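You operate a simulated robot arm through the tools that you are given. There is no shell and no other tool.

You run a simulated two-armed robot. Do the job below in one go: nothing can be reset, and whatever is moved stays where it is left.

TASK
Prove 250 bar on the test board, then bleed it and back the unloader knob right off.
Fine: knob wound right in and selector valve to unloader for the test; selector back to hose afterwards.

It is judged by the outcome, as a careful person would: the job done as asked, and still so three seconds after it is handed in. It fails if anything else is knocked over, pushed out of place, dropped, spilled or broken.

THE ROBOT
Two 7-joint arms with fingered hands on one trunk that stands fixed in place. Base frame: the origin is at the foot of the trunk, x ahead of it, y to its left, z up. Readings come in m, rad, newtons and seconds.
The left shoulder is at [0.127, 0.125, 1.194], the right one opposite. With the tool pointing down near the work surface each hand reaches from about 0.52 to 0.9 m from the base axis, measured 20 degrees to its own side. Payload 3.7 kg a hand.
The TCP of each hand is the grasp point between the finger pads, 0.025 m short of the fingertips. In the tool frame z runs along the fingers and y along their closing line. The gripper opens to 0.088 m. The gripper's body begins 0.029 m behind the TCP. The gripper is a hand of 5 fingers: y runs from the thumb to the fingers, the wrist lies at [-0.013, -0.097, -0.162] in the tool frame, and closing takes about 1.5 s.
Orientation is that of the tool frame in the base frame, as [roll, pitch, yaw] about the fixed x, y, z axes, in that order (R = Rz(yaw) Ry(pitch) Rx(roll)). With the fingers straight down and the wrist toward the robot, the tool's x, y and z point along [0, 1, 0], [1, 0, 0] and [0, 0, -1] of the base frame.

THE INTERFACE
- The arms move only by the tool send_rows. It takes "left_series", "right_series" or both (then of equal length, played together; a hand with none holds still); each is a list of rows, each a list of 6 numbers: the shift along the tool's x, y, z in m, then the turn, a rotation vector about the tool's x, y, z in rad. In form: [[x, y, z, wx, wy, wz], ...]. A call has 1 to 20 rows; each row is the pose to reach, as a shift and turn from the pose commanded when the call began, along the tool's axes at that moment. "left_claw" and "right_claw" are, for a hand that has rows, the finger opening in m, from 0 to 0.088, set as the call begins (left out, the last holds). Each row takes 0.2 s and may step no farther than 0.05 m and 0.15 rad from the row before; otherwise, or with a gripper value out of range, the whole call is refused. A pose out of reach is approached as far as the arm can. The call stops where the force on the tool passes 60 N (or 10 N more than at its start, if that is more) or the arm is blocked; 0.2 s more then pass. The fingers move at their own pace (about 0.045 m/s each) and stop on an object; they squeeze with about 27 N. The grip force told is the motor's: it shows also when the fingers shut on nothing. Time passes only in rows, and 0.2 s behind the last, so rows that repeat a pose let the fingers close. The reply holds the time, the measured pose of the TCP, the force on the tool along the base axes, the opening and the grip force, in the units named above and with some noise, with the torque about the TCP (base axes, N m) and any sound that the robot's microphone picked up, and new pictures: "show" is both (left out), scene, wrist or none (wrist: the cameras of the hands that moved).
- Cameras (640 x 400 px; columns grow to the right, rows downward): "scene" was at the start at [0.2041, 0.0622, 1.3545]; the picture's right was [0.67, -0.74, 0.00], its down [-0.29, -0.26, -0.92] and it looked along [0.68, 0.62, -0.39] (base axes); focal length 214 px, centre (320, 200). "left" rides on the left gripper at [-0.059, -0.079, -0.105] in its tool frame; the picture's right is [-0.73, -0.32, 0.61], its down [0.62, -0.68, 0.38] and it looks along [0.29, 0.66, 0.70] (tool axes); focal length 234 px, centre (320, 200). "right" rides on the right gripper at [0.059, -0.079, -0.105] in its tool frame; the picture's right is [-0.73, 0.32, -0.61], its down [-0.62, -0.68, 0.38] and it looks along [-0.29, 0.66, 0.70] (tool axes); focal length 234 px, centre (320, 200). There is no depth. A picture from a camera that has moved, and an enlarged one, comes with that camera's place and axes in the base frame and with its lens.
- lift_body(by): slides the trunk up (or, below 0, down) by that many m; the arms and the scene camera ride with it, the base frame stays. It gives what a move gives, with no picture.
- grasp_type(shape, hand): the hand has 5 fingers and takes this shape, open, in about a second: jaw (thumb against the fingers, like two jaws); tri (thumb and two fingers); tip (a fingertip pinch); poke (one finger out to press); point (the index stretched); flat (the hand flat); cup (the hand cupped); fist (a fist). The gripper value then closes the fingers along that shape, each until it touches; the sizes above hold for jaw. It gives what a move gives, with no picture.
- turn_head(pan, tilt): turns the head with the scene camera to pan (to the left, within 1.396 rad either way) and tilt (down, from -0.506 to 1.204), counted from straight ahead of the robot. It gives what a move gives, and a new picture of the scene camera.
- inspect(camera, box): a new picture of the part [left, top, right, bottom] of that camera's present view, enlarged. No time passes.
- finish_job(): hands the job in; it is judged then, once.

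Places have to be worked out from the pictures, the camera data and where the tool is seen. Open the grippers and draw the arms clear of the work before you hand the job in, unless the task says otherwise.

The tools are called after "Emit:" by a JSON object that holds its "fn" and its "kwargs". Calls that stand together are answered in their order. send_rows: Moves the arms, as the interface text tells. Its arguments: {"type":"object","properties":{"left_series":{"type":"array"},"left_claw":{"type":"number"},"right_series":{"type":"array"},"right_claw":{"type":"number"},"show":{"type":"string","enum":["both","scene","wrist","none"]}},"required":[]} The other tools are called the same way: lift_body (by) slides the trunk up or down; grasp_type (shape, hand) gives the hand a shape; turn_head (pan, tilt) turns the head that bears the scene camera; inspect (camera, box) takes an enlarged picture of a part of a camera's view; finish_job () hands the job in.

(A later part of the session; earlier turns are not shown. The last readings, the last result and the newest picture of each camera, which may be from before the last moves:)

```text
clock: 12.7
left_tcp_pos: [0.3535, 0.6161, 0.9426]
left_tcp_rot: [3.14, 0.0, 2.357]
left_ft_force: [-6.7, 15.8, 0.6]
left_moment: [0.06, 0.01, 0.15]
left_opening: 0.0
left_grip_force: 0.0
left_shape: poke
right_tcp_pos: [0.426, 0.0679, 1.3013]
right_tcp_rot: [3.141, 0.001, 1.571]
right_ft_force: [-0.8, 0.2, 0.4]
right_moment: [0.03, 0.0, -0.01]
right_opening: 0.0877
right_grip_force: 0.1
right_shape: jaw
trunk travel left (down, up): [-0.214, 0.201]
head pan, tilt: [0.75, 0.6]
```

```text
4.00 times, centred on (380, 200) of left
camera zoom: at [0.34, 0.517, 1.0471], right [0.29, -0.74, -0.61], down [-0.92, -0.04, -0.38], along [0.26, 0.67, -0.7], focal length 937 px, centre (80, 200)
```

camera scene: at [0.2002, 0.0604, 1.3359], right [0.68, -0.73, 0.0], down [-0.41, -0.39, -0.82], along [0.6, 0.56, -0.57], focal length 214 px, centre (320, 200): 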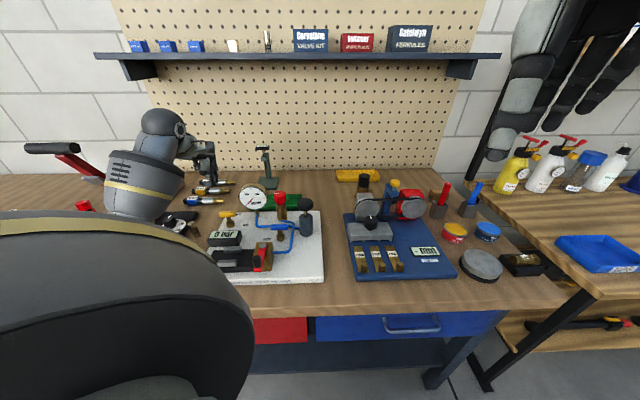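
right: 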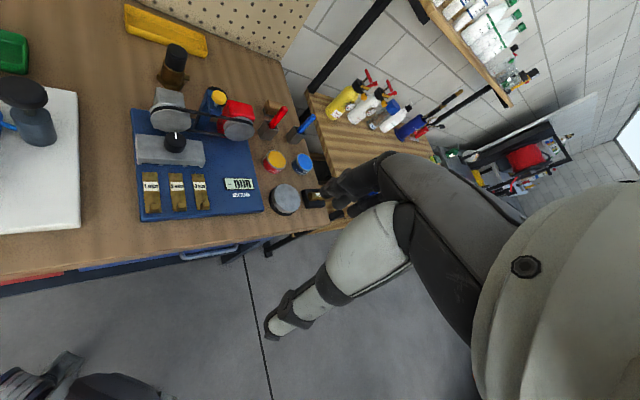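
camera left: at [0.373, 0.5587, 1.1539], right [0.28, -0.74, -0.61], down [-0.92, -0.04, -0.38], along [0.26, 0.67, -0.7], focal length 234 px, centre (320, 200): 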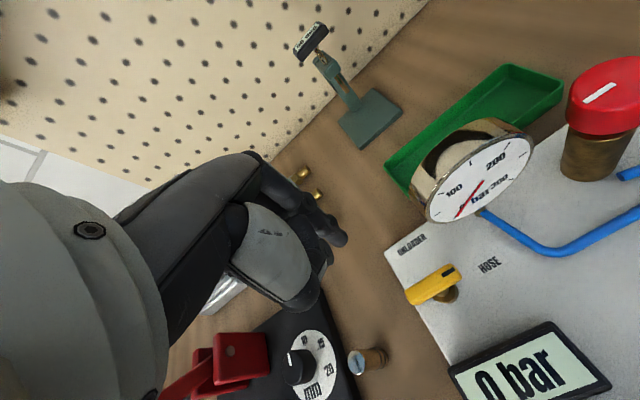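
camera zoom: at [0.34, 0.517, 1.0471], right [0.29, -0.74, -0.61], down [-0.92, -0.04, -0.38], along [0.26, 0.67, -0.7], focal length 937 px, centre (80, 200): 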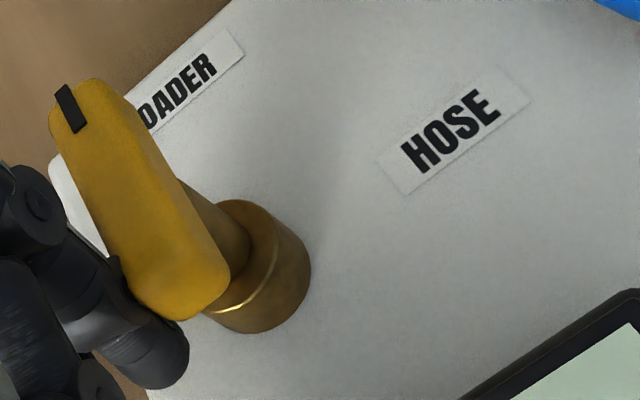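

The force jumped to about 17 N with almost no movement, so the selector is at its UNLOADER stop. I'll back the finger off to the left and rise clear.

Emit:
{"fn": "send_rows", "kwargs": {"left_series": [[0.01, 0, 0, 0, 0, 0], [0.02, 0, 0, 0, 0, 0], [0.025, 0, -0.03, 0, 0, 0], [0.025, 0, -0.07, 0, 0, 0], [0.025, 0, -0.115, 0, 0, 0], [0.025, 0, -0.16, 0, 0, 0]], "show": "both"}}

Emit:
{"fn": "inspect", "kwargs": {"camera": "scene", "box": [195, 170, 265, 240]}}

```text
clock: 14.1
left_tcp_pos: [0.338, 0.6304, 1.1035]
left_tcp_rot: [-3.14, 0.001, 2.358]
left_ft_force: [0.7, -0.9, 0.5]
left_moment: [-0.04, 0.02, 0.01]
left_opening: 0.0
left_grip_force: 0.0
left_shape: poke
right_tcp_pos: [0.4262, 0.0659, 1.301]
right_tcp_rot: [-3.141, -0.001, 1.572]
right_ft_force: [0.5, 0.3, 0.2]
right_moment: [0.01, -0.02, 0.02]
right_opening: 0.0878
right_grip_force: 0.1
right_shape: jaw
trunk travel left (down, up): [-0.214, 0.201]
head pan, tilt: [0.75, 0.6]
camera scene: at [0.1999, 0.0599, 1.336], right [0.68, -0.73, 0.0], down [-0.41, -0.39, -0.83], along [0.6, 0.56, -0.56], focal length 214 px, centre (320, 200)
camera left: at [0.3237, 0.5331, 1.2079], right [0.28, -0.74, -0.61], down [-0.92, -0.04, -0.38], along [0.26, 0.67, -0.7], focal length 234 px, centre (320, 200)
```

scene: 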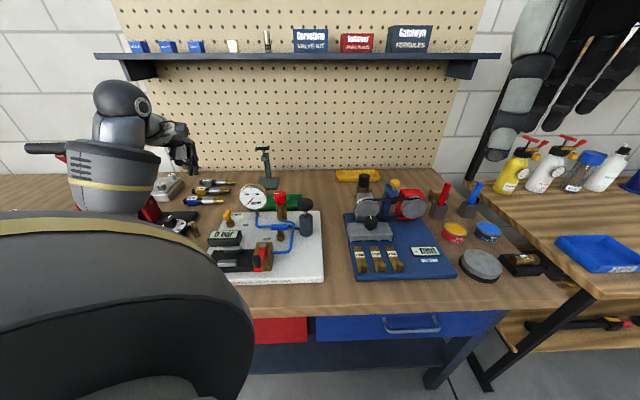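
left: 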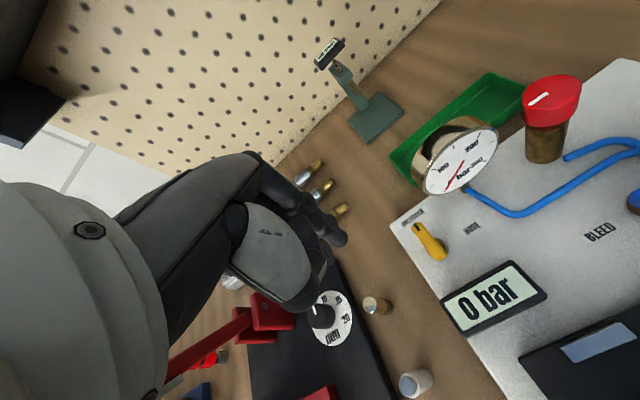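

```text
5.71 times, centred on (230, 205) of scene
camera zoom: at [0.1999, 0.0599, 1.336], right [0.68, -0.73, 0.0], down [-0.41, -0.39, -0.83], along [0.6, 0.56, -0.56], focal length 1226 px, centre (834, 171)
```

zoom: 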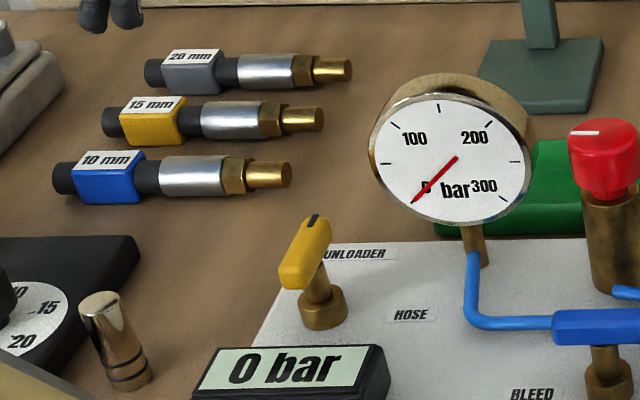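

The selector mark points at UNLOADER. Next is the red knob, so I'll refine its position with zooms from the current poses of both cameras.

Emit:
{"fn": "inspect", "kwargs": {"camera": "left", "box": [490, 50, 640, 170]}}

Emit:
{"fn": "inspect", "kwargs": {"camera": "scene", "box": [260, 180, 320, 230]}}

```text
3.33 times, centred on (565, 110) of left
camera zoom: at [0.3237, 0.5331, 1.2079], right [0.28, -0.74, -0.61], down [-0.92, -0.04, -0.38], along [0.26, 0.67, -0.7], focal length 781 px, centre (-497, 500)
```

zoom: 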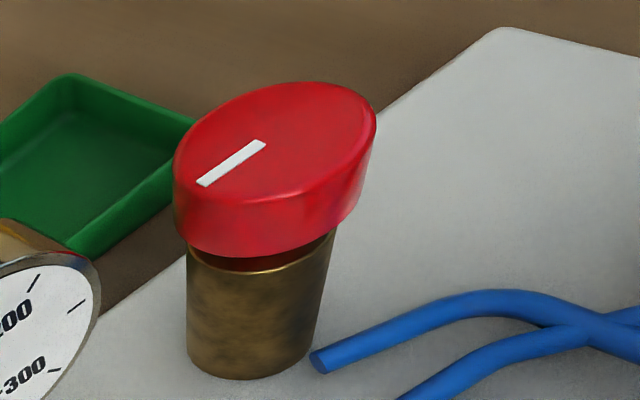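

```text
8.00 times, centred on (290, 205) of scene
camera zoom: at [0.1999, 0.0599, 1.336], right [0.68, -0.73, 0.0], down [-0.41, -0.39, -0.83], along [0.6, 0.56, -0.56], focal length 1716 px, centre (560, 160)
```

zoom: 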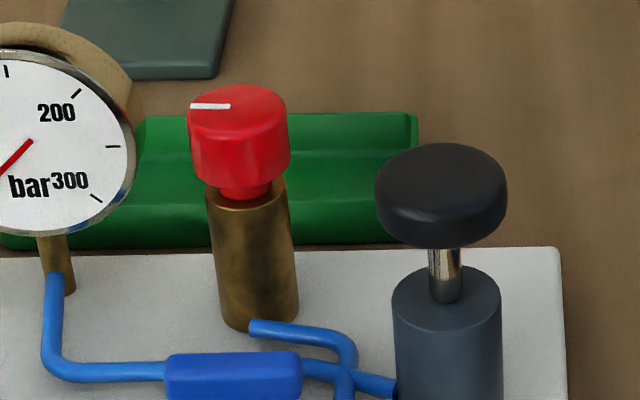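

The knob's top centre is near (0.519, 0.525, 0.981) with a diameter of about 0.037 m. I'll switch to the "tri" shape here, at height, and inspect it before approaching.

Emit:
{"fn": "grasp_type", "kwargs": {"hand": "left", "shape": "tri"}}

Emit:
{"fn": "inspect", "kwargs": {"camera": "left", "box": [200, 120, 420, 340]}}

Emit:
{"fn": "inspect", "kwargs": {"camera": "scene", "box": [150, 100, 230, 190]}}

```text
clock: 15.0
left_tcp_pos: [0.3385, 0.631, 1.102]
left_tcp_rot: [-3.141, -0.001, 2.355]
left_ft_force: [-0.9, -0.8, 0.1]
left_moment: [0.0, -0.01, 0.01]
left_opening: 0.0877
left_grip_force: 0.2
left_shape: tri
right_tcp_pos: [0.4269, 0.0665, 1.3008]
right_tcp_rot: [-3.141, 0.001, 1.569]
right_ft_force: [0.7, 0.3, -0.9]
right_moment: [-0.03, 0.01, -0.03]
right_opening: 0.0879
right_grip_force: 0.0
right_shape: jaw
trunk travel left (down, up): [-0.214, 0.201]
head pan, tilt: [0.75, 0.6]
```

```text
1.82 times, centred on (310, 230) of left
camera zoom: at [0.324, 0.5334, 1.2069], right [0.28, -0.74, -0.61], down [-0.92, -0.04, -0.38], along [0.26, 0.67, -0.7], focal length 426 px, centre (338, 146)
```

zoom: 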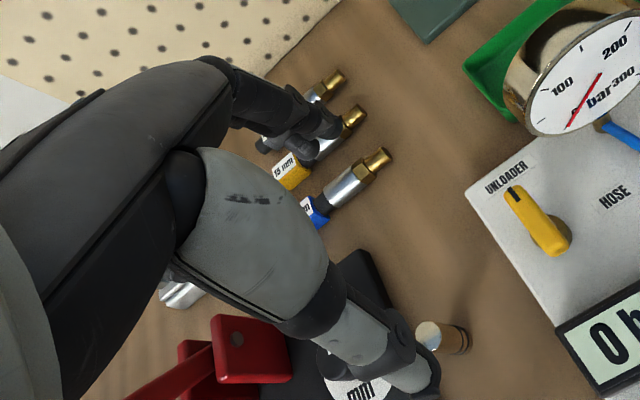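

```text
4.44 times, centred on (190, 145) of scene
camera zoom: at [0.2001, 0.0602, 1.336], right [0.68, -0.73, 0.0], down [-0.41, -0.39, -0.83], along [0.6, 0.56, -0.56], focal length 953 px, centre (898, 444)
```

zoom: 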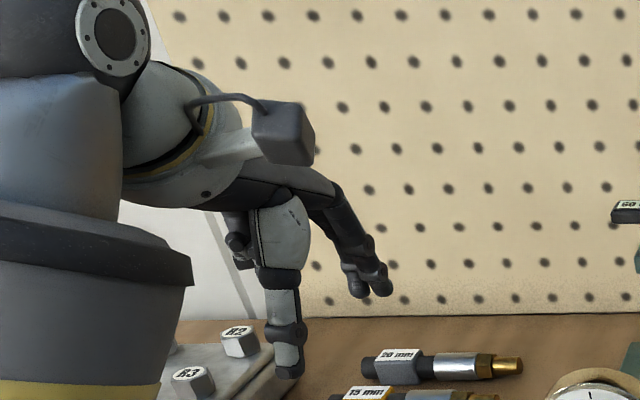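

Tri gives an extended thumb opposing two fingers centred on the TCP. Winding in means clockwise from above, so I'll move over the red knob at z≈1.10 with the hand pre-turned 0.6 rad counter-clockwise.

Emit:
{"fn": "send_rows", "kwargs": {"left_series": [[-0.034, 0.009, 0, 0, 0, -0.1], [-0.068, 0.018, 0, 0, 0, -0.2], [-0.102, 0.027, 0, 0, 0, -0.3], [-0.136, 0.036, 0, 0, 0, -0.4], [-0.17, 0.045, 0, 0, 0, -0.5], [-0.2028, 0.0524, 0, 0, 0, -0.6]], "show": "both"}}

Emit:
{"fn": "inspect", "kwargs": {"camera": "scene", "box": [230, 110, 340, 220]}}

Emit:
{"fn": "inspect", "kwargs": {"camera": "left", "box": [260, 150, 480, 370]}}

```text
clock: 16.4
left_tcp_pos: [0.5176, 0.5249, 1.103]
left_tcp_rot: [-3.14, 0.002, 2.958]
left_ft_force: [-0.3, 0.4, -0.1]
left_moment: [-0.03, 0.01, -0.01]
left_opening: 0.0877
left_grip_force: 0.0
left_shape: tri
right_tcp_pos: [0.4277, 0.0666, 1.3004]
right_tcp_rot: [-3.14, -0.001, 1.571]
right_ft_force: [-0.5, -1.1, 0.1]
right_moment: [-0.03, -0.01, 0.01]
right_opening: 0.0878
right_grip_force: 0.0
right_shape: jaw
trunk travel left (down, up): [-0.214, 0.201]
head pan, tilt: [0.75, 0.6]
camera scene: at [0.2004, 0.0598, 1.3359], right [0.68, -0.73, 0.0], down [-0.41, -0.39, -0.83], along [0.6, 0.56, -0.56], focal length 214 px, centre (320, 200)
camera left: at [0.5607, 0.4362, 1.2085], right [0.66, -0.45, -0.61], down [-0.74, -0.56, -0.39], along [-0.16, 0.7, -0.7], focal length 234 px, centre (320, 200)
```

scene: 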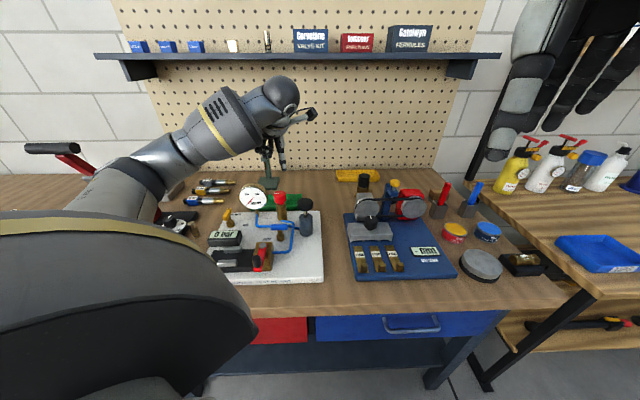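
left: 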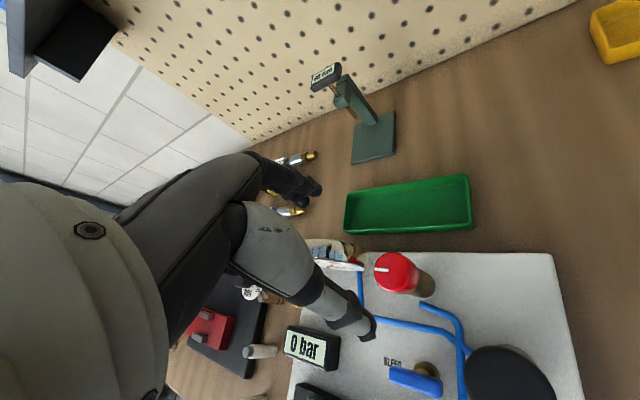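

```text
3.64 times, centred on (285, 165) of scene
camera zoom: at [0.2004, 0.0598, 1.3359], right [0.68, -0.73, 0.0], down [-0.41, -0.39, -0.83], along [0.6, 0.56, -0.56], focal length 780 px, centre (447, 327)
```

zoom: 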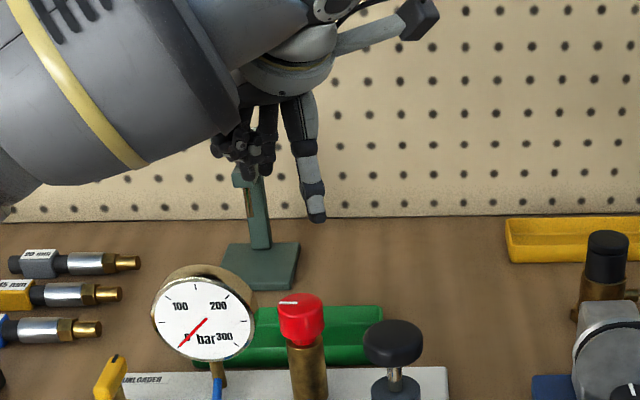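

```text
1.82 times, centred on (370, 260) of left
camera zoom: at [0.5607, 0.4362, 1.2085], right [0.66, -0.45, -0.61], down [-0.74, -0.56, -0.39], along [-0.16, 0.7, -0.7], focal length 426 px, centre (229, 91)
```

zoom: 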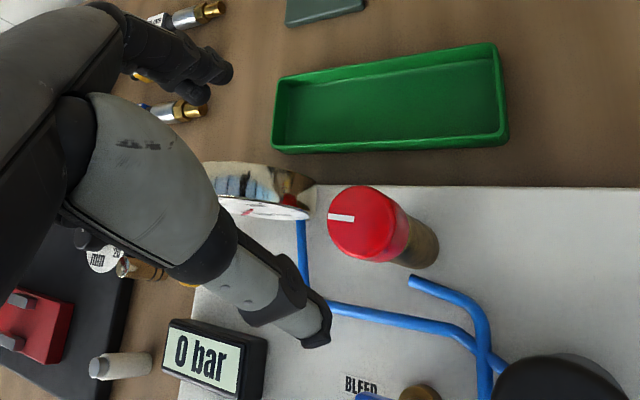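

The TCP is centred over the knob to within about 1.5 mm. The gauge rim is close on the left, so I'll reduce the pre-turn to 5° past the board axis, narrow the fingers to 0.06 m and descend part of the way.

Emit:
{"fn": "send_rows", "kwargs": {"left_series": [[-0.001, 0, 0, 0, 0, 0.13], [-0.001, 0, 0, 0, 0, 0.26], [-0.001, 0, 0, 0, 0, 0.39], [-0.001, 0, 0, 0, 0, 0.515], [-0.001, 0, 0.035, 0, 0, 0.515], [-0.001, 0, 0.07, 0, 0, 0.515]], "left_claw": 0.06, "show": "none"}}

Emit:
{"fn": "inspect", "kwargs": {"camera": "scene", "box": [230, 130, 340, 240]}}

Emit:
{"fn": "inspect", "kwargs": {"camera": "left", "box": [240, 120, 480, 360]}}

```text
clock: 17.8
left_tcp_pos: [0.5185, 0.5243, 1.0326]
left_tcp_rot: [3.14, 0.002, 2.441]
left_ft_force: [-0.1, 0.2, -0.8]
left_moment: [0.0, 0.03, -0.02]
left_opening: 0.0603
left_grip_force: 0.1
left_shape: tri
right_tcp_pos: [0.4258, 0.0665, 1.3014]
right_tcp_rot: [-3.139, -0.001, 1.569]
right_ft_force: [0.0, 0.1, 0.7]
right_moment: [-0.02, 0.0, 0.01]
right_opening: 0.0876
right_grip_force: 0.1
right_shape: jaw
trunk travel left (down, up): [-0.214, 0.201]
head pan, tilt: [0.75, 0.6]
```

```text
3.64 times, centred on (285, 185) of scene
camera zoom: at [0.2002, 0.0603, 1.3359], right [0.68, -0.73, 0.0], down [-0.41, -0.39, -0.83], along [0.6, 0.56, -0.56], focal length 780 px, centre (447, 254)
```

zoom: 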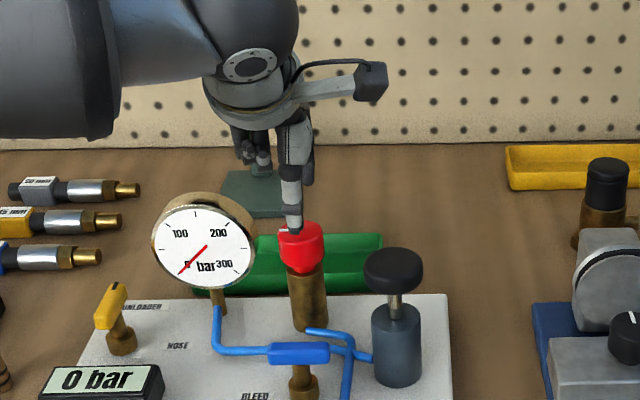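

```text
1.67 times, centred on (360, 240) of left
camera zoom: at [0.5125, 0.4256, 1.1371], right [0.35, -0.72, -0.61], down [-0.92, -0.12, -0.38], along [0.2, 0.69, -0.7], focal length 390 px, centre (253, 133)
```

zoom: 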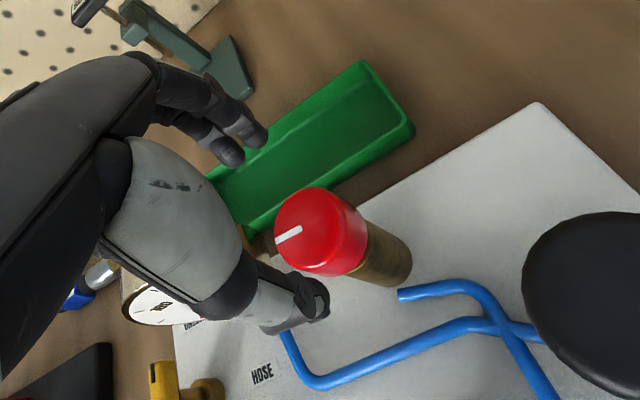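

The knob is still centred, within about 2 mm. I'll descend to TCP z≈0.970 around it.

Emit:
{"fn": "send_rows", "kwargs": {"left_series": [[0, -0.002, 0.02, 0, 0, 0], [0, -0.002, 0.042, 0, 0, 0], [0, -0.002, 0.0626, 0, 0, 0]], "show": "none"}}

Emit:
{"fn": "inspect", "kwargs": {"camera": "scene", "box": [230, 150, 330, 240]}}

Emit:
{"fn": "inspect", "kwargs": {"camera": "left", "box": [240, 120, 480, 360]}}

```text
clock: 18.6
left_tcp_pos: [0.5172, 0.5234, 0.9731]
left_tcp_rot: [3.136, 0.002, 2.441]
left_ft_force: [-0.4, 2.6, 7.8]
left_moment: [0.07, 0.09, -0.05]
left_opening: 0.0603
left_grip_force: 0.0
left_shape: tri
right_tcp_pos: [0.4244, 0.0674, 1.3014]
right_tcp_rot: [-3.142, 0.001, 1.57]
right_ft_force: [-0.3, -0.8, -0.5]
right_moment: [-0.01, 0.02, -0.02]
right_opening: 0.0878
right_grip_force: 0.0
right_shape: jaw
trunk travel left (down, up): [-0.214, 0.201]
head pan, tilt: [0.75, 0.6]
```

```text
4.44 times, centred on (280, 195) of scene
camera zoom: at [0.1988, 0.0598, 1.3364], right [0.68, -0.73, 0.0], down [-0.41, -0.39, -0.83], along [0.6, 0.56, -0.56], focal length 953 px, centre (498, 222)
```

zoom: 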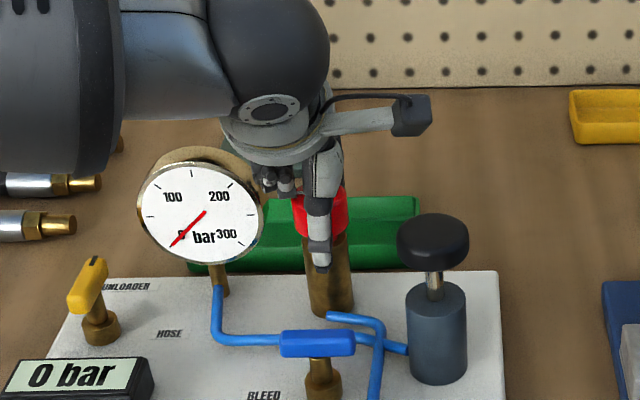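

```text
1.67 times, centred on (360, 240) of left
camera zoom: at [0.5112, 0.4241, 1.0778], right [0.35, -0.71, -0.61], down [-0.91, -0.12, -0.39], along [0.21, 0.69, -0.69], focal length 390 px, centre (253, 133)
```

zoom: 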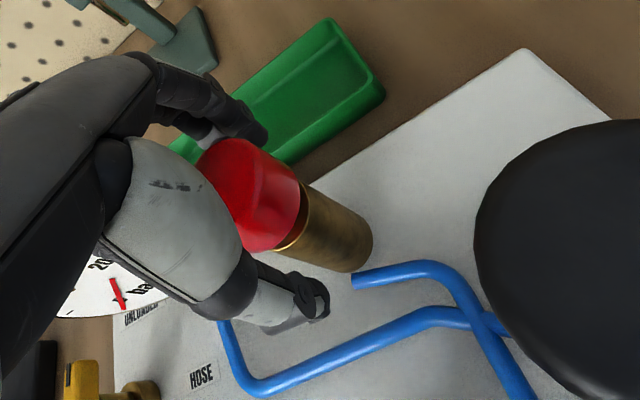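

A light 8 N contact comes from the left side of the knob top, probably a curled finger. I'll rise 4 mm and close the fingers on the knob.

Emit:
{"fn": "send_rows", "kwargs": {"left_series": [[0, 0, -0.004, 0, 0, 0], [0, 0, -0.004, 0, 0, 0]], "show": "none"}}

Emit:
{"fn": "send_rows", "kwargs": {"left_series": [[0, 0, 0, 0, 0, 0], [0, 0, 0, 0, 0, 0], [0, 0, 0, 0, 0, 0], [0, 0, 0, 0, 0, 0], [0, 0, 0, 0, 0, 0], [0, 0, 0, 0, 0, 0]], "left_claw": 0.0, "show": "none"}}

Emit:
{"fn": "inspect", "kwargs": {"camera": "scene", "box": [230, 150, 330, 240]}}

Emit:
{"fn": "inspect", "kwargs": {"camera": "left", "box": [240, 120, 480, 360]}}

```text
clock: 19.2
left_tcp_pos: [0.5175, 0.5221, 0.9741]
left_tcp_rot: [3.141, 0.001, 2.44]
left_ft_force: [-2.2, 1.9, 3.9]
left_moment: [0.04, -0.03, 0.01]
left_opening: 0.0602
left_grip_force: 0.1
left_shape: tri
right_tcp_pos: [0.4253, 0.0655, 1.3016]
right_tcp_rot: [-3.14, 0.002, 1.571]
right_ft_force: [-0.1, -0.6, -1.4]
right_moment: [0.0, 0.0, -0.04]
right_opening: 0.0879
right_grip_force: 0.0
right_shape: jaw
trunk travel left (down, up): [-0.214, 0.201]
head pan, tilt: [0.75, 0.6]
```

```text
clock: 20.6
left_tcp_pos: [0.517, 0.5216, 0.9732]
left_tcp_rot: [-3.14, -0.002, 2.439]
left_ft_force: [-2.7, 0.4, -6.0]
left_moment: [-0.03, 0.16, 0.02]
left_opening: 0.0282
left_grip_force: 26.6
left_shape: tri
right_tcp_pos: [0.4261, 0.0679, 1.3006]
right_tcp_rot: [-3.139, -0.001, 1.572]
right_ft_force: [0.4, -0.2, 0.3]
right_moment: [0.0, -0.01, -0.01]
right_opening: 0.0878
right_grip_force: 0.1
right_shape: jaw
trunk travel left (down, up): [-0.214, 0.201]
head pan, tilt: [0.75, 0.6]
```

```text
4.44 times, centred on (280, 195) of scene
camera zoom: at [0.2004, 0.0608, 1.3358], right [0.68, -0.73, 0.0], down [-0.41, -0.39, -0.82], along [0.6, 0.56, -0.57], focal length 953 px, centre (498, 222)
```

zoom: 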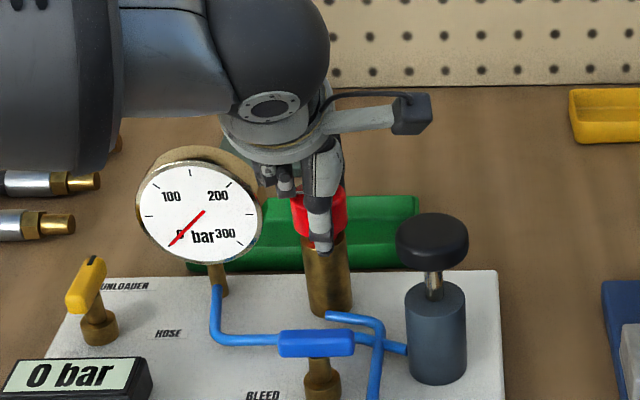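

```text
1.67 times, centred on (360, 240) of left
camera zoom: at [0.5119, 0.4239, 1.0781], right [0.35, -0.72, -0.61], down [-0.92, -0.12, -0.38], along [0.2, 0.69, -0.7], focal length 390 px, centre (253, 133)
```

zoom: 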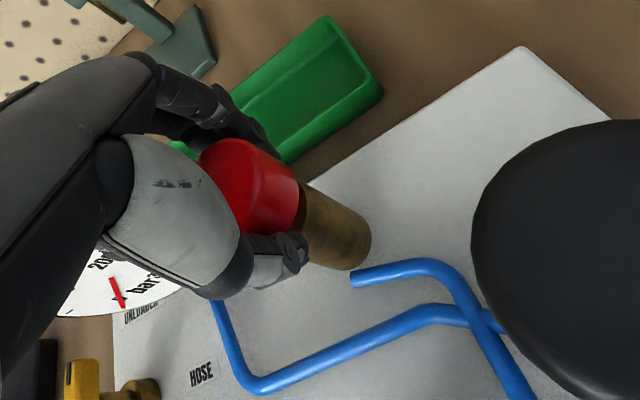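

The knob is gripped (26.6 N). I'll turn clockwise about 0.5 rad and check torque and knob motion.

Emit:
{"fn": "send_rows", "kwargs": {"left_series": [[0, 0, 0, 0, 0, 0.1], [0, 0, 0, 0, 0, 0.2], [0, 0, 0, 0, 0, 0.3], [0, 0, 0, 0, 0, 0.4], [0, 0, 0, 0, 0, 0.5]], "show": "none"}}

Emit:
{"fn": "inspect", "kwargs": {"camera": "scene", "box": [240, 160, 320, 240]}}

Emit:
{"fn": "inspect", "kwargs": {"camera": "left", "box": [240, 120, 480, 360]}}

```text
clock: 21.8
left_tcp_pos: [0.5174, 0.5226, 0.9744]
left_tcp_rot: [-3.14, -0.001, 1.938]
left_ft_force: [-8.9, 3.1, -6.6]
left_moment: [-0.01, 0.14, 0.06]
left_opening: 0.0277
left_grip_force: 27.0
left_shape: tri
right_tcp_pos: [0.4265, 0.067, 1.3014]
right_tcp_rot: [-3.141, -0.001, 1.572]
right_ft_force: [-0.1, -0.1, 0.3]
right_moment: [0.0, -0.01, -0.02]
right_opening: 0.0881
right_grip_force: 0.1
right_shape: jaw
trunk travel left (down, up): [-0.214, 0.201]
head pan, tilt: [0.75, 0.6]
```

```text
5.00 times, centred on (280, 200) of scene
camera zoom: at [0.1995, 0.0612, 1.336], right [0.68, -0.73, 0.0], down [-0.41, -0.39, -0.82], along [0.6, 0.56, -0.57], focal length 1072 px, centre (520, 200)
```

zoom: 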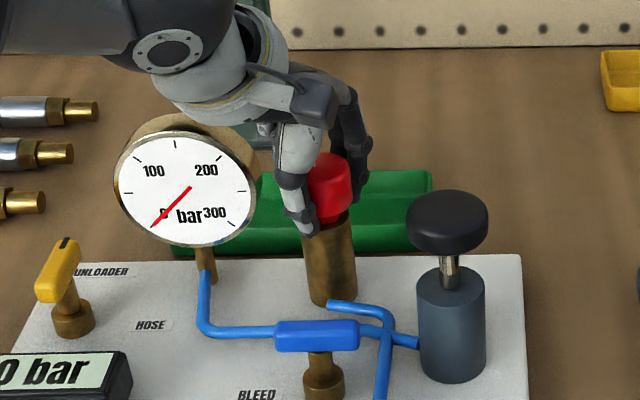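

```text
1.67 times, centred on (360, 240) of left
camera zoom: at [0.4645, 0.4394, 1.078], right [-0.04, -0.79, -0.61], down [-0.86, 0.34, -0.38], along [0.51, 0.51, -0.7], focal length 390 px, centre (253, 133)
```

zoom: 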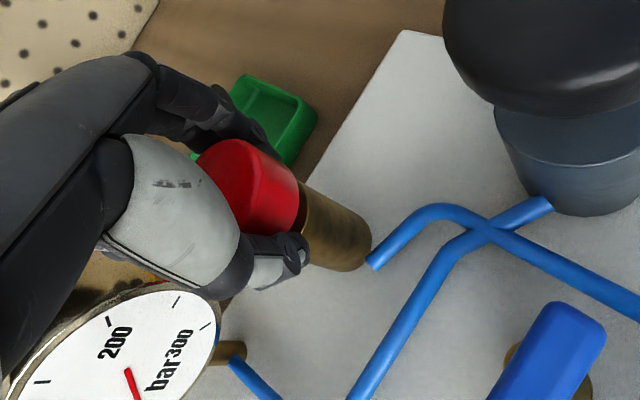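

Torque is low and the turn looks smooth. I'll continue clockwise another 0.9 rad and then look at the mark after releasing.

Emit:
{"fn": "send_rows", "kwargs": {"left_series": [[0, 0, 0, 0, 0, 0.1], [0, 0, 0, 0, 0, 0.2], [0, 0, 0, 0, 0, 0.3], [0, 0, 0, 0, 0, 0.4], [0, 0, 0, 0, 0, 0.5], [0, 0, 0, 0, 0, 0.6], [0, 0, 0, 0, 0, 0.7], [0, 0, 0, 0, 0, 0.8], [0, 0, 0, 0, 0, 0.9]], "show": "none"}}

Emit:
{"fn": "inspect", "kwargs": {"camera": "scene", "box": [240, 160, 320, 240]}}

Emit:
{"fn": "inspect", "kwargs": {"camera": "left", "box": [240, 120, 480, 360]}}

```text
clock: 23.8
left_tcp_pos: [0.517, 0.5242, 0.9737]
left_tcp_rot: [-3.142, 0.0, 1.039]
left_ft_force: [-9.6, 8.1, -11.5]
left_moment: [0.2, 0.29, 0.03]
left_opening: 0.027
left_grip_force: 27.1
left_shape: tri
right_tcp_pos: [0.4266, 0.0699, 1.3005]
right_tcp_rot: [3.141, 0.002, 1.571]
right_ft_force: [0.6, 0.0, 0.1]
right_moment: [-0.01, 0.0, 0.04]
right_opening: 0.0875
right_grip_force: 0.0
right_shape: jaw
trunk travel left (down, up): [-0.214, 0.201]
head pan, tilt: [0.75, 0.6]
```

```text
5.00 times, centred on (280, 200) of scene
camera zoom: at [0.1996, 0.0621, 1.3359], right [0.68, -0.73, 0.0], down [-0.41, -0.39, -0.82], along [0.6, 0.56, -0.57], focal length 1072 px, centre (520, 200)
```

zoom: 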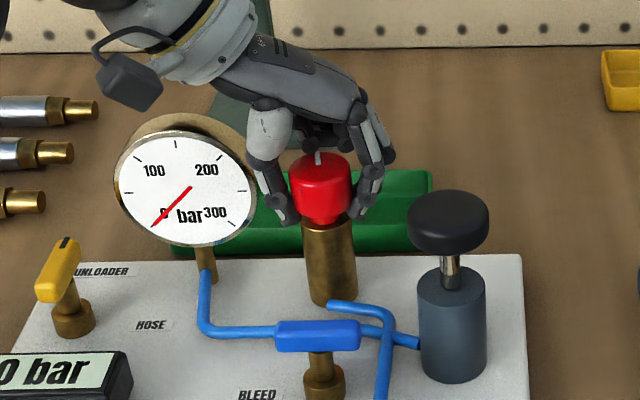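

```text
1.67 times, centred on (360, 240) of left
camera zoom: at [0.4193, 0.5129, 1.0779], right [-0.65, -0.46, -0.61], down [-0.27, 0.88, -0.38], along [0.71, -0.08, -0.7], focal length 390 px, centre (253, 133)
```

zoom: 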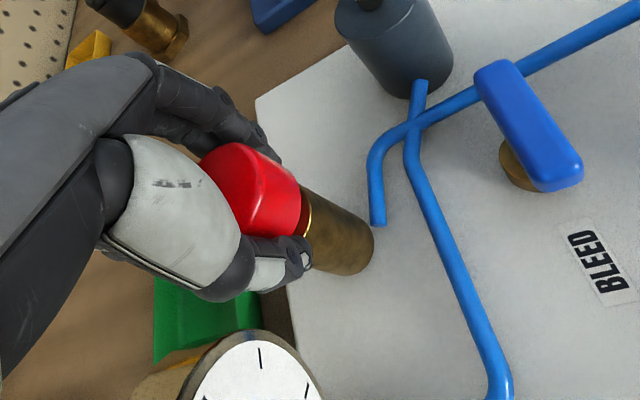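

The mark has swung from left to pointing back, so the knob follows the hand clockwise (about 80° so far). I'll carry on another 0.5 rad while watching the readings.

Emit:
{"fn": "send_rows", "kwargs": {"left_series": [[0, 0, 0.0005, 0, 0, 0.1], [0, 0, 0.001, 0, 0, 0.2], [0, 0, 0.001, 0, 0, 0.3], [0, 0, 0.001, 0, 0, 0.4], [0, 0, 0.001, 0, 0, 0.5]], "show": "none"}}

Emit:
{"fn": "inspect", "kwargs": {"camera": "scene", "box": [240, 160, 320, 240]}}

```text
clock: 25.0
left_tcp_pos: [0.5194, 0.5249, 0.9728]
left_tcp_rot: [3.141, -0.002, 0.542]
left_ft_force: [2.5, 14.6, -6.8]
left_moment: [0.35, 0.15, 0.27]
left_opening: 0.0268
left_grip_force: 27.2
left_shape: tri
right_tcp_pos: [0.4266, 0.0691, 1.3004]
right_tcp_rot: [3.142, 0.002, 1.569]
right_ft_force: [0.0, 0.3, 0.9]
right_moment: [-0.03, 0.03, 0.02]
right_opening: 0.0878
right_grip_force: 0.0
right_shape: jaw
trunk travel left (down, up): [-0.214, 0.201]
head pan, tilt: [0.75, 0.6]
```

```text
5.00 times, centred on (280, 200) of scene
camera zoom: at [0.2007, 0.0626, 1.3357], right [0.68, -0.73, 0.0], down [-0.41, -0.39, -0.82], along [0.6, 0.56, -0.57], focal length 1072 px, centre (520, 200)
```

zoom: 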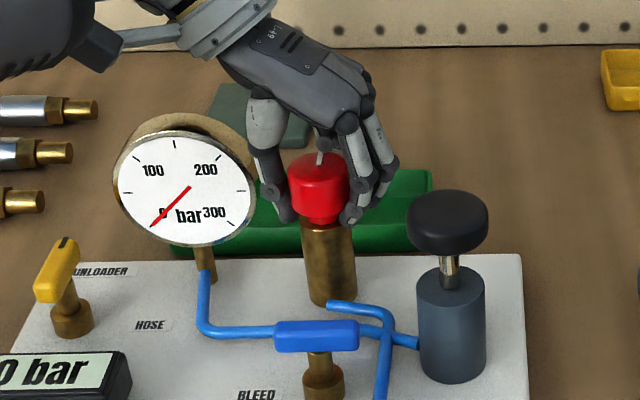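

The mark didn't move in the last 0.5 rad and the turning moment rose to 0.27 N·m, so the knob may be at its stop. I'll release slightly because the gauge is close, rise, and turn back to look at it.

Emit:
{"fn": "send_rows", "kwargs": {"left_series": [[0, 0, 0, 0, 0, 0], [0, 0, 0, 0, 0, 0], [0, 0, -0.02, 0, 0, 0], [0, 0, -0.045, 0, 0, 0], [0, 0, -0.07, 0, 0, 0]], "left_claw": 0.04, "show": "none"}}

Emit:
{"fn": "inspect", "kwargs": {"camera": "scene", "box": [240, 160, 320, 240]}}

Emit:
{"fn": "inspect", "kwargs": {"camera": "left", "box": [240, 120, 480, 360]}}

```text
clock: 26.2
left_tcp_pos: [0.5177, 0.522, 1.0445]
left_tcp_rot: [3.141, 0.0, 0.54]
left_ft_force: [0.0, 0.6, 0.2]
left_moment: [0.03, 0.0, 0.0]
left_opening: 0.0401
left_grip_force: 0.0
left_shape: tri
right_tcp_pos: [0.426, 0.0663, 1.301]
right_tcp_rot: [3.141, -0.002, 1.571]
right_ft_force: [0.3, -0.2, -0.4]
right_moment: [0.01, 0.02, 0.03]
right_opening: 0.0878
right_grip_force: 0.0
right_shape: jaw
trunk travel left (down, up): [-0.214, 0.201]
head pan, tilt: [0.75, 0.6]
```

```text
5.00 times, centred on (280, 200) of scene
camera zoom: at [0.2, 0.06, 1.336], right [0.68, -0.73, 0.0], down [-0.41, -0.39, -0.83], along [0.6, 0.56, -0.56], focal length 1072 px, centre (520, 200)
```

zoom: 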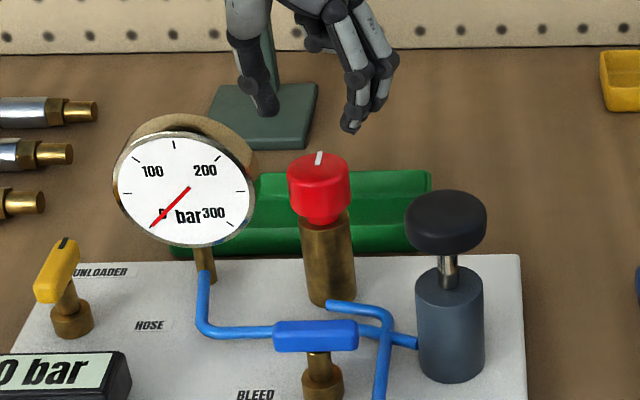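

```text
1.67 times, centred on (360, 240) of left
camera zoom: at [0.4264, 0.5591, 1.1483], right [-0.79, -0.1, -0.61], down [0.18, 0.91, -0.38], along [0.59, -0.41, -0.7], focal length 390 px, centre (253, 133)
```

zoom: 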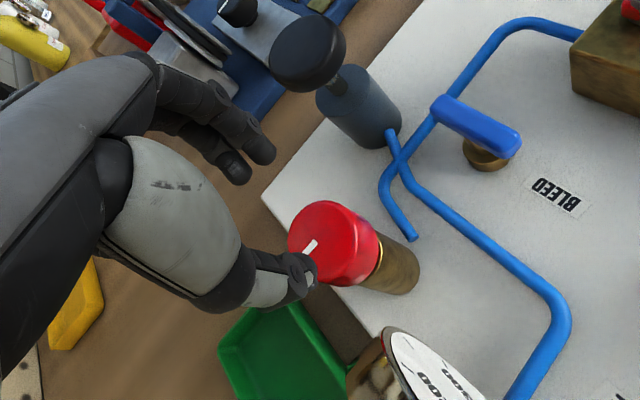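

I'll take the same zoom box as before to compare the knob's height and mark angle with its starting state.

Emit:
{"fn": "inspect", "kwargs": {"camera": "scene", "box": [260, 180, 320, 230]}}

```text
8.00 times, centred on (290, 205) of scene
camera zoom: at [0.2, 0.06, 1.336], right [0.68, -0.73, 0.0], down [-0.41, -0.39, -0.83], along [0.6, 0.56, -0.56], focal length 1716 px, centre (560, 160)
```

zoom: 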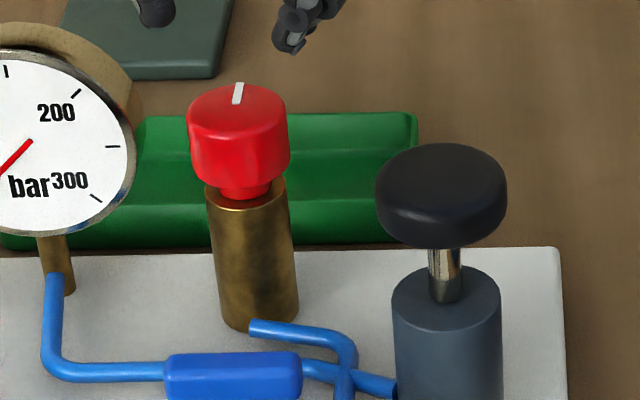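

The knob's height is unchanged, so it is a pure rotary knob that has turned 90° clockwise. To see whether this is really the stop, I'll rotate the hand back 1.9 rad while above it, then regrip.

Emit:
{"fn": "send_rows", "kwargs": {"left_series": [[-0.001, 0, -0.016, 0, 0, -0.13], [-0.002, 0, -0.016, 0, 0, -0.26], [-0.002, 0, -0.016, 0, 0, -0.4], [-0.002, 0, -0.016, 0, 0, -0.54], [-0.002, 0, -0.016, 0, 0, -0.68], [-0.002, 0, -0.016, 0, 0, -0.82], [-0.002, 0, -0.016, 0, 0, -0.96], [-0.002, 0, -0.016, 0, 0, -1.1], [-0.002, 0, -0.016, 0, 0, -1.24], [-0.002, 0, -0.016, 0, 0, -1.38], [-0.002, 0, -0.016, 0, 0, -1.52], [-0.002, 0, -0.016, 0, 0, -1.66], [-0.002, 0, -0.016, 0, 0, -1.78], [-0.002, 0, -0.016, 0, 0, -1.9]], "left_claw": 0.06, "show": "none"}}

Emit:
{"fn": "inspect", "kwargs": {"camera": "left", "box": [240, 120, 480, 360]}}

```text
clock: 29.2
left_tcp_pos: [0.5156, 0.5208, 1.0591]
left_tcp_rot: [-3.141, 0.0, 2.445]
left_ft_force: [0.2, 0.6, -0.3]
left_moment: [-0.02, 0.03, -0.02]
left_opening: 0.0596
left_grip_force: 0.0
left_shape: tri
right_tcp_pos: [0.427, 0.0665, 1.3002]
right_tcp_rot: [-3.139, 0.001, 1.572]
right_ft_force: [0.1, 0.5, 0.5]
right_moment: [-0.01, 0.04, 0.0]
right_opening: 0.0877
right_grip_force: 0.0
right_shape: jaw
trunk travel left (down, up): [-0.214, 0.201]
head pan, tilt: [0.75, 0.6]
```

```text
1.67 times, centred on (360, 240) of left
camera zoom: at [0.5106, 0.4228, 1.1634], right [0.35, -0.71, -0.61], down [-0.92, -0.12, -0.38], along [0.2, 0.69, -0.7], focal length 390 px, centre (253, 133)
```

zoom: 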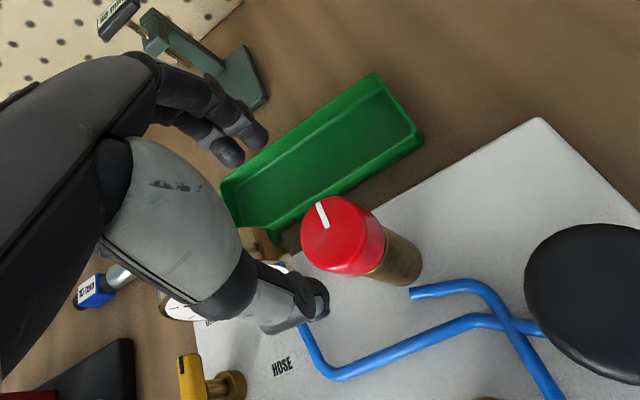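

The knob is about 4 mm ahead of the TCP along the closing line, close to the offset I want. I'll descend to z≈0.976 and close.

Emit:
{"fn": "send_rows", "kwargs": {"left_series": [[0, 0.001, 0.025, 0, 0, 0], [0, 0.001, 0.05, 0, 0, 0], [0, 0.001, 0.07, 0, 0, 0], [0, 0.001, 0.083, 0, 0, 0]], "show": "none"}}

Emit:
{"fn": "send_rows", "kwargs": {"left_series": [[0, 0, 0, 0, 0, 0], [0, 0, 0, 0, 0, 0], [0, 0, 0, 0, 0, 0], [0, 0, 0, 0, 0, 0], [0, 0, 0, 0, 0, 0], [0, 0, 0, 0, 0, 0]], "left_claw": 0.0, "show": "none"}}

Emit:
{"fn": "inspect", "kwargs": {"camera": "scene", "box": [240, 160, 320, 240]}}

```text
clock: 30.2
left_tcp_pos: [0.5177, 0.522, 0.9769]
left_tcp_rot: [-3.14, -0.001, 2.441]
left_ft_force: [0.2, -0.1, -0.3]
left_moment: [0.01, -0.01, 0.03]
left_opening: 0.0595
left_grip_force: 0.0
left_shape: tri
right_tcp_pos: [0.4261, 0.0679, 1.3011]
right_tcp_rot: [-3.14, 0.0, 1.571]
right_ft_force: [0.2, 0.5, 0.3]
right_moment: [0.0, 0.0, 0.01]
right_opening: 0.0877
right_grip_force: 0.1
right_shape: jaw
trunk travel left (down, up): [-0.214, 0.201]
head pan, tilt: [0.75, 0.6]
```

```text
clock: 31.6
left_tcp_pos: [0.5179, 0.5211, 0.9743]
left_tcp_rot: [-3.138, -0.002, 2.44]
left_ft_force: [-1.3, -2.3, -10.8]
left_moment: [-0.15, 0.04, 0.02]
left_opening: 0.0289
left_grip_force: 27.3
left_shape: tri
right_tcp_pos: [0.4274, 0.0668, 1.3003]
right_tcp_rot: [-3.139, 0.0, 1.57]
right_ft_force: [0.4, -0.3, 0.1]
right_moment: [-0.02, -0.02, 0.01]
right_opening: 0.0877
right_grip_force: 0.0
right_shape: jaw
trunk travel left (down, up): [-0.214, 0.201]
head pan, tilt: [0.75, 0.6]
```

```text
5.00 times, centred on (280, 200) of scene
camera zoom: at [0.2009, 0.0609, 1.3357], right [0.68, -0.73, 0.0], down [-0.41, -0.39, -0.82], along [0.6, 0.56, -0.57], focal length 1072 px, centre (520, 200)
```

zoom: 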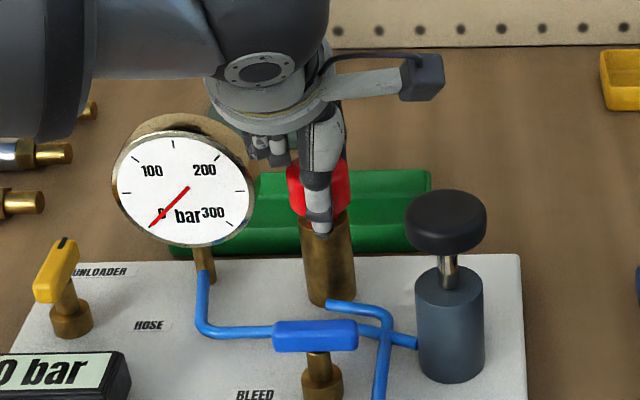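

It's gripped again. I'll turn clockwise 0.3 rad in small steps and watch the moment about z.

Emit:
{"fn": "send_rows", "kwargs": {"left_series": [[0, 0, 0, 0, 0, 0.075], [0, 0, 0, 0, 0, 0.15]], "show": "none"}}

Emit:
{"fn": "send_rows", "kwargs": {"left_series": [[0, 0, 0, 0, 0, 0.075], [0, 0, 0, 0, 0, 0.15]], "show": "none"}}

Emit:
{"fn": "send_rows", "kwargs": {"left_series": [[0, 0, 0, 0, 0, 0.1], [0, 0, 0, 0, 0, 0.2]], "show": "none"}}

Emit:
{"fn": "inspect", "kwargs": {"camera": "scene", "box": [240, 160, 320, 240]}}

Emit:
{"fn": "inspect", "kwargs": {"camera": "left", "box": [240, 120, 480, 360]}}

```text
clock: 32.2
left_tcp_pos: [0.5163, 0.5232, 0.9735]
left_tcp_rot: [-3.138, -0.002, 2.292]
left_ft_force: [-4.0, 0.8, -13.1]
left_moment: [-0.12, 0.19, 0.14]
left_opening: 0.0286
left_grip_force: 27.0
left_shape: tri
right_tcp_pos: [0.4269, 0.0686, 1.3007]
right_tcp_rot: [-3.14, 0.001, 1.572]
right_ft_force: [-0.1, 0.3, -0.2]
right_moment: [-0.01, -0.01, -0.02]
right_opening: 0.0875
right_grip_force: 0.0
right_shape: jaw
trunk travel left (down, up): [-0.214, 0.201]
head pan, tilt: [0.75, 0.6]
```

```text
clock: 32.8
left_tcp_pos: [0.515, 0.5244, 0.9745]
left_tcp_rot: [-3.137, -0.002, 2.142]
left_ft_force: [-8.3, 4.6, -15.8]
left_moment: [-0.03, 0.3, 0.32]
left_opening: 0.0282
left_grip_force: 26.5
left_shape: tri
right_tcp_pos: [0.4255, 0.0688, 1.3007]
right_tcp_rot: [-3.139, 0.001, 1.572]
right_ft_force: [-0.5, -0.7, 0.5]
right_moment: [-0.01, -0.04, 0.02]
right_opening: 0.0875
right_grip_force: 0.1
right_shape: jaw
trunk travel left (down, up): [-0.214, 0.201]
head pan, tilt: [0.75, 0.6]
```

```text
clock: 33.4
left_tcp_pos: [0.5163, 0.525, 0.9745]
left_tcp_rot: [-3.135, -0.002, 1.94]
left_ft_force: [-7.1, 8.8, -18.0]
left_moment: [0.05, 0.38, 0.47]
left_opening: 0.0276
left_grip_force: 27.3
left_shape: tri
right_tcp_pos: [0.4269, 0.0704, 1.2994]
right_tcp_rot: [-3.139, 0.0, 1.571]
right_ft_force: [0.2, 0.2, -0.1]
right_moment: [0.05, 0.02, -0.01]
right_opening: 0.0877
right_grip_force: 0.0
right_shape: jaw
trunk travel left (down, up): [-0.214, 0.201]
head pan, tilt: [0.75, 0.6]
```

```text
5.00 times, centred on (280, 200) of scene
camera zoom: at [0.2006, 0.0629, 1.3357], right [0.68, -0.73, 0.0], down [-0.41, -0.39, -0.82], along [0.6, 0.56, -0.57], focal length 1072 px, centre (520, 200)
```

zoom: 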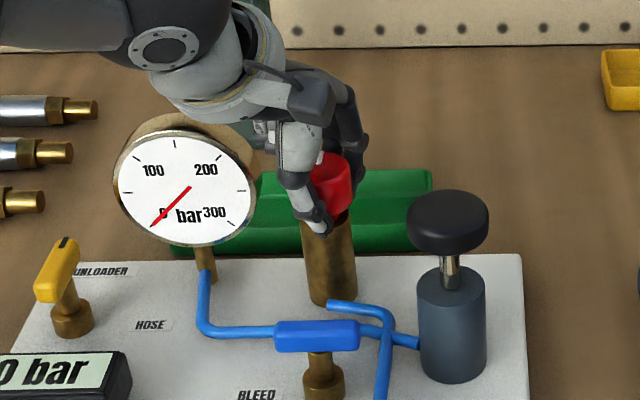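

```text
1.67 times, centred on (360, 240) of left
camera zoom: at [0.4641, 0.441, 1.0787], right [-0.04, -0.79, -0.61], down [-0.86, 0.33, -0.38], along [0.5, 0.51, -0.7], focal length 390 px, centre (253, 133)
```

zoom: 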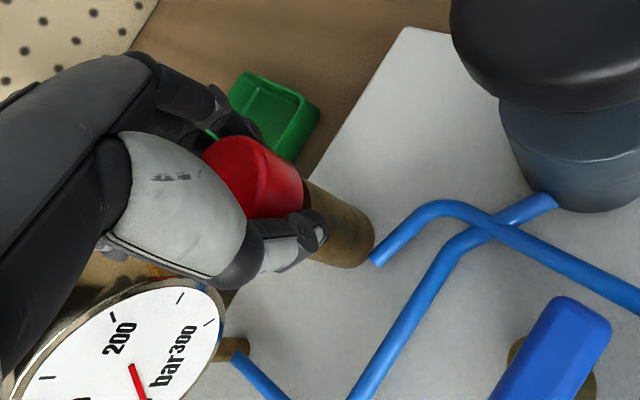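

The moment rose steadily to 0.47 N·m, where the first turn was nearly free, so the knob is hard against its stop and wound right in. I'll relieve the twist by 0.3 rad, open, and rise.

Emit:
{"fn": "send_rows", "kwargs": {"left_series": [[0, 0, 0, 0, 0, -0.1], [0, 0, 0, 0, 0, -0.2], [0, 0, 0, 0, 0, -0.3]], "show": "none"}}

Emit:
{"fn": "send_rows", "kwargs": {"left_series": [[0, 0, 0, 0, 0, 0], [0, 0, 0, 0, 0, 0], [0, 0, 0, 0, 0, 0], [0, 0, -0.03, 0, 0, 0], [0, 0, -0.06, 0, 0, 0], [0, 0, -0.1, 0, 0, 0], [0, 0, -0.14, 0, 0, 0]], "left_claw": 0.055, "show": "none"}}

Emit:
{"fn": "inspect", "kwargs": {"camera": "scene", "box": [240, 170, 320, 240]}}

Emit:
{"fn": "inspect", "kwargs": {"camera": "left", "box": [240, 120, 560, 400]}}

```text
clock: 34.2
left_tcp_pos: [0.5161, 0.5217, 0.9736]
left_tcp_rot: [-3.137, 0.002, 2.242]
left_ft_force: [-3.1, -2.0, -19.4]
left_moment: [-0.21, 0.25, 0.0]
left_opening: 0.0269
left_grip_force: 27.0
left_shape: tri
right_tcp_pos: [0.4273, 0.0686, 1.2998]
right_tcp_rot: [-3.14, 0.0, 1.572]
right_ft_force: [-0.2, 0.2, 0.4]
right_moment: [0.02, -0.03, 0.0]
right_opening: 0.0878
right_grip_force: 0.1
right_shape: jaw
trunk travel left (down, up): [-0.214, 0.201]
head pan, tilt: [0.75, 0.6]
```

```text
clock: 35.8
left_tcp_pos: [0.5153, 0.5202, 1.1173]
left_tcp_rot: [3.141, 0.0, 2.241]
left_ft_force: [0.6, -0.4, 0.5]
left_moment: [-0.01, -0.02, -0.01]
left_opening: 0.0547
left_grip_force: 0.1
left_shape: tri
right_tcp_pos: [0.4263, 0.0664, 1.3013]
right_tcp_rot: [3.141, 0.0, 1.571]
right_ft_force: [-1.0, 1.1, 0.4]
right_moment: [0.01, 0.01, -0.01]
right_opening: 0.0877
right_grip_force: 0.1
right_shape: jaw
trunk travel left (down, up): [-0.214, 0.201]
head pan, tilt: [0.75, 0.6]
```

```text
5.71 times, centred on (280, 205) of scene
camera zoom: at [0.1999, 0.0601, 1.336], right [0.68, -0.73, 0.0], down [-0.41, -0.39, -0.83], along [0.6, 0.56, -0.56], focal length 1226 px, centre (549, 171)
```

zoom: 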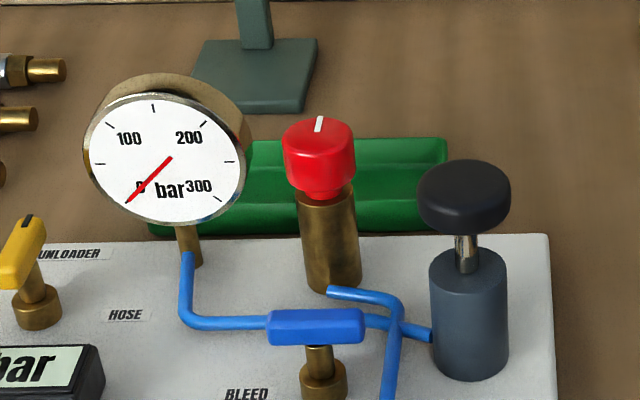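

```text
1.43 times, centred on (400, 260) of left
camera zoom: at [0.4912, 0.426, 1.2215], right [0.2, -0.77, -0.61], down [-0.92, 0.07, -0.38], along [0.34, 0.64, -0.7], focal length 334 px, centre (206, 114)
```

zoom: 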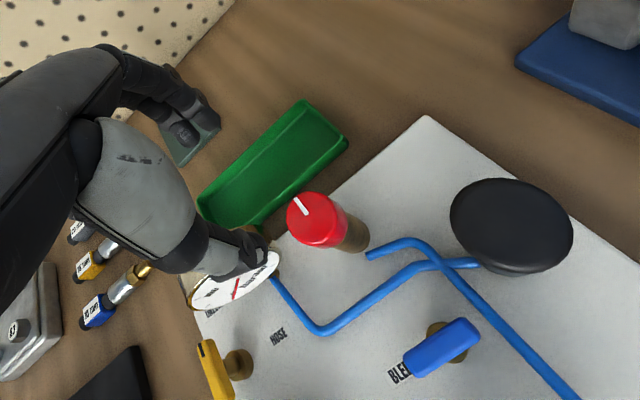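

The knob mark rests near straight back and the selector is still at UNLOADER. Next is the pump: I'll raise the hand slightly, make a fist, and look at where it sits relative to the TCP.

Emit:
{"fn": "grasp_type", "kwargs": {"hand": "left", "shape": "fist"}}

Emit:
{"fn": "inspect", "kwargs": {"camera": "scene", "box": [230, 100, 330, 200]}}

Emit:
{"fn": "inspect", "kwargs": {"camera": "left", "box": [180, 100, 480, 360]}}

```text
clock: 36.7
left_tcp_pos: [0.516, 0.522, 1.1149]
left_tcp_rot: [-3.14, 0.0, 2.241]
left_ft_force: [-0.1, 1.4, 0.2]
left_moment: [-0.03, 0.03, -0.04]
left_opening: 0.0
left_grip_force: 0.2
left_shape: fist
right_tcp_pos: [0.4269, 0.0661, 1.301]
right_tcp_rot: [-3.14, 0.002, 1.572]
right_ft_force: [-1.1, -0.4, 0.1]
right_moment: [-0.02, 0.03, 0.01]
right_opening: 0.0878
right_grip_force: 0.0
right_shape: jaw
trunk travel left (down, up): [-0.214, 0.201]
head pan, tilt: [0.75, 0.6]
```

```text
4.00 times, centred on (280, 150) of scene
camera zoom: at [0.2001, 0.0602, 1.336], right [0.68, -0.73, 0.0], down [-0.41, -0.39, -0.83], along [0.6, 0.56, -0.56], focal length 858 px, centre (480, 400)
```

zoom: 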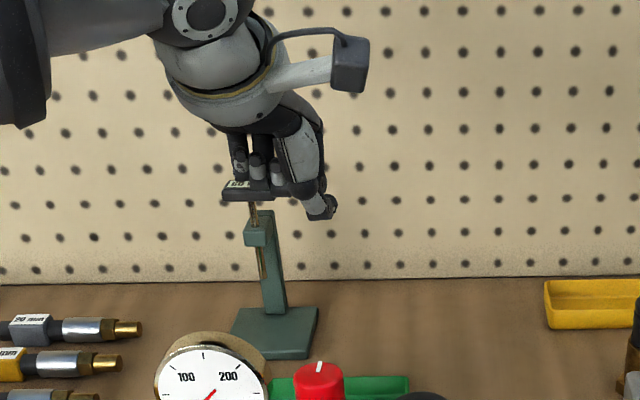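

```text
1.54 times, centred on (330, 230) of left
camera zoom: at [0.4916, 0.4262, 1.2207], right [0.2, -0.77, -0.61], down [-0.92, 0.07, -0.38], along [0.34, 0.64, -0.7], focal length 360 px, centre (305, 154)
```

zoom: 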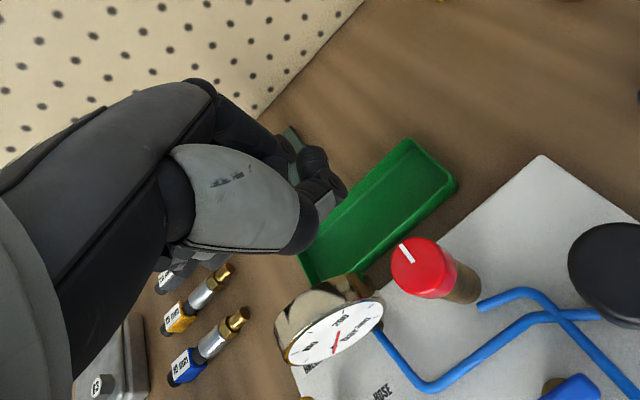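

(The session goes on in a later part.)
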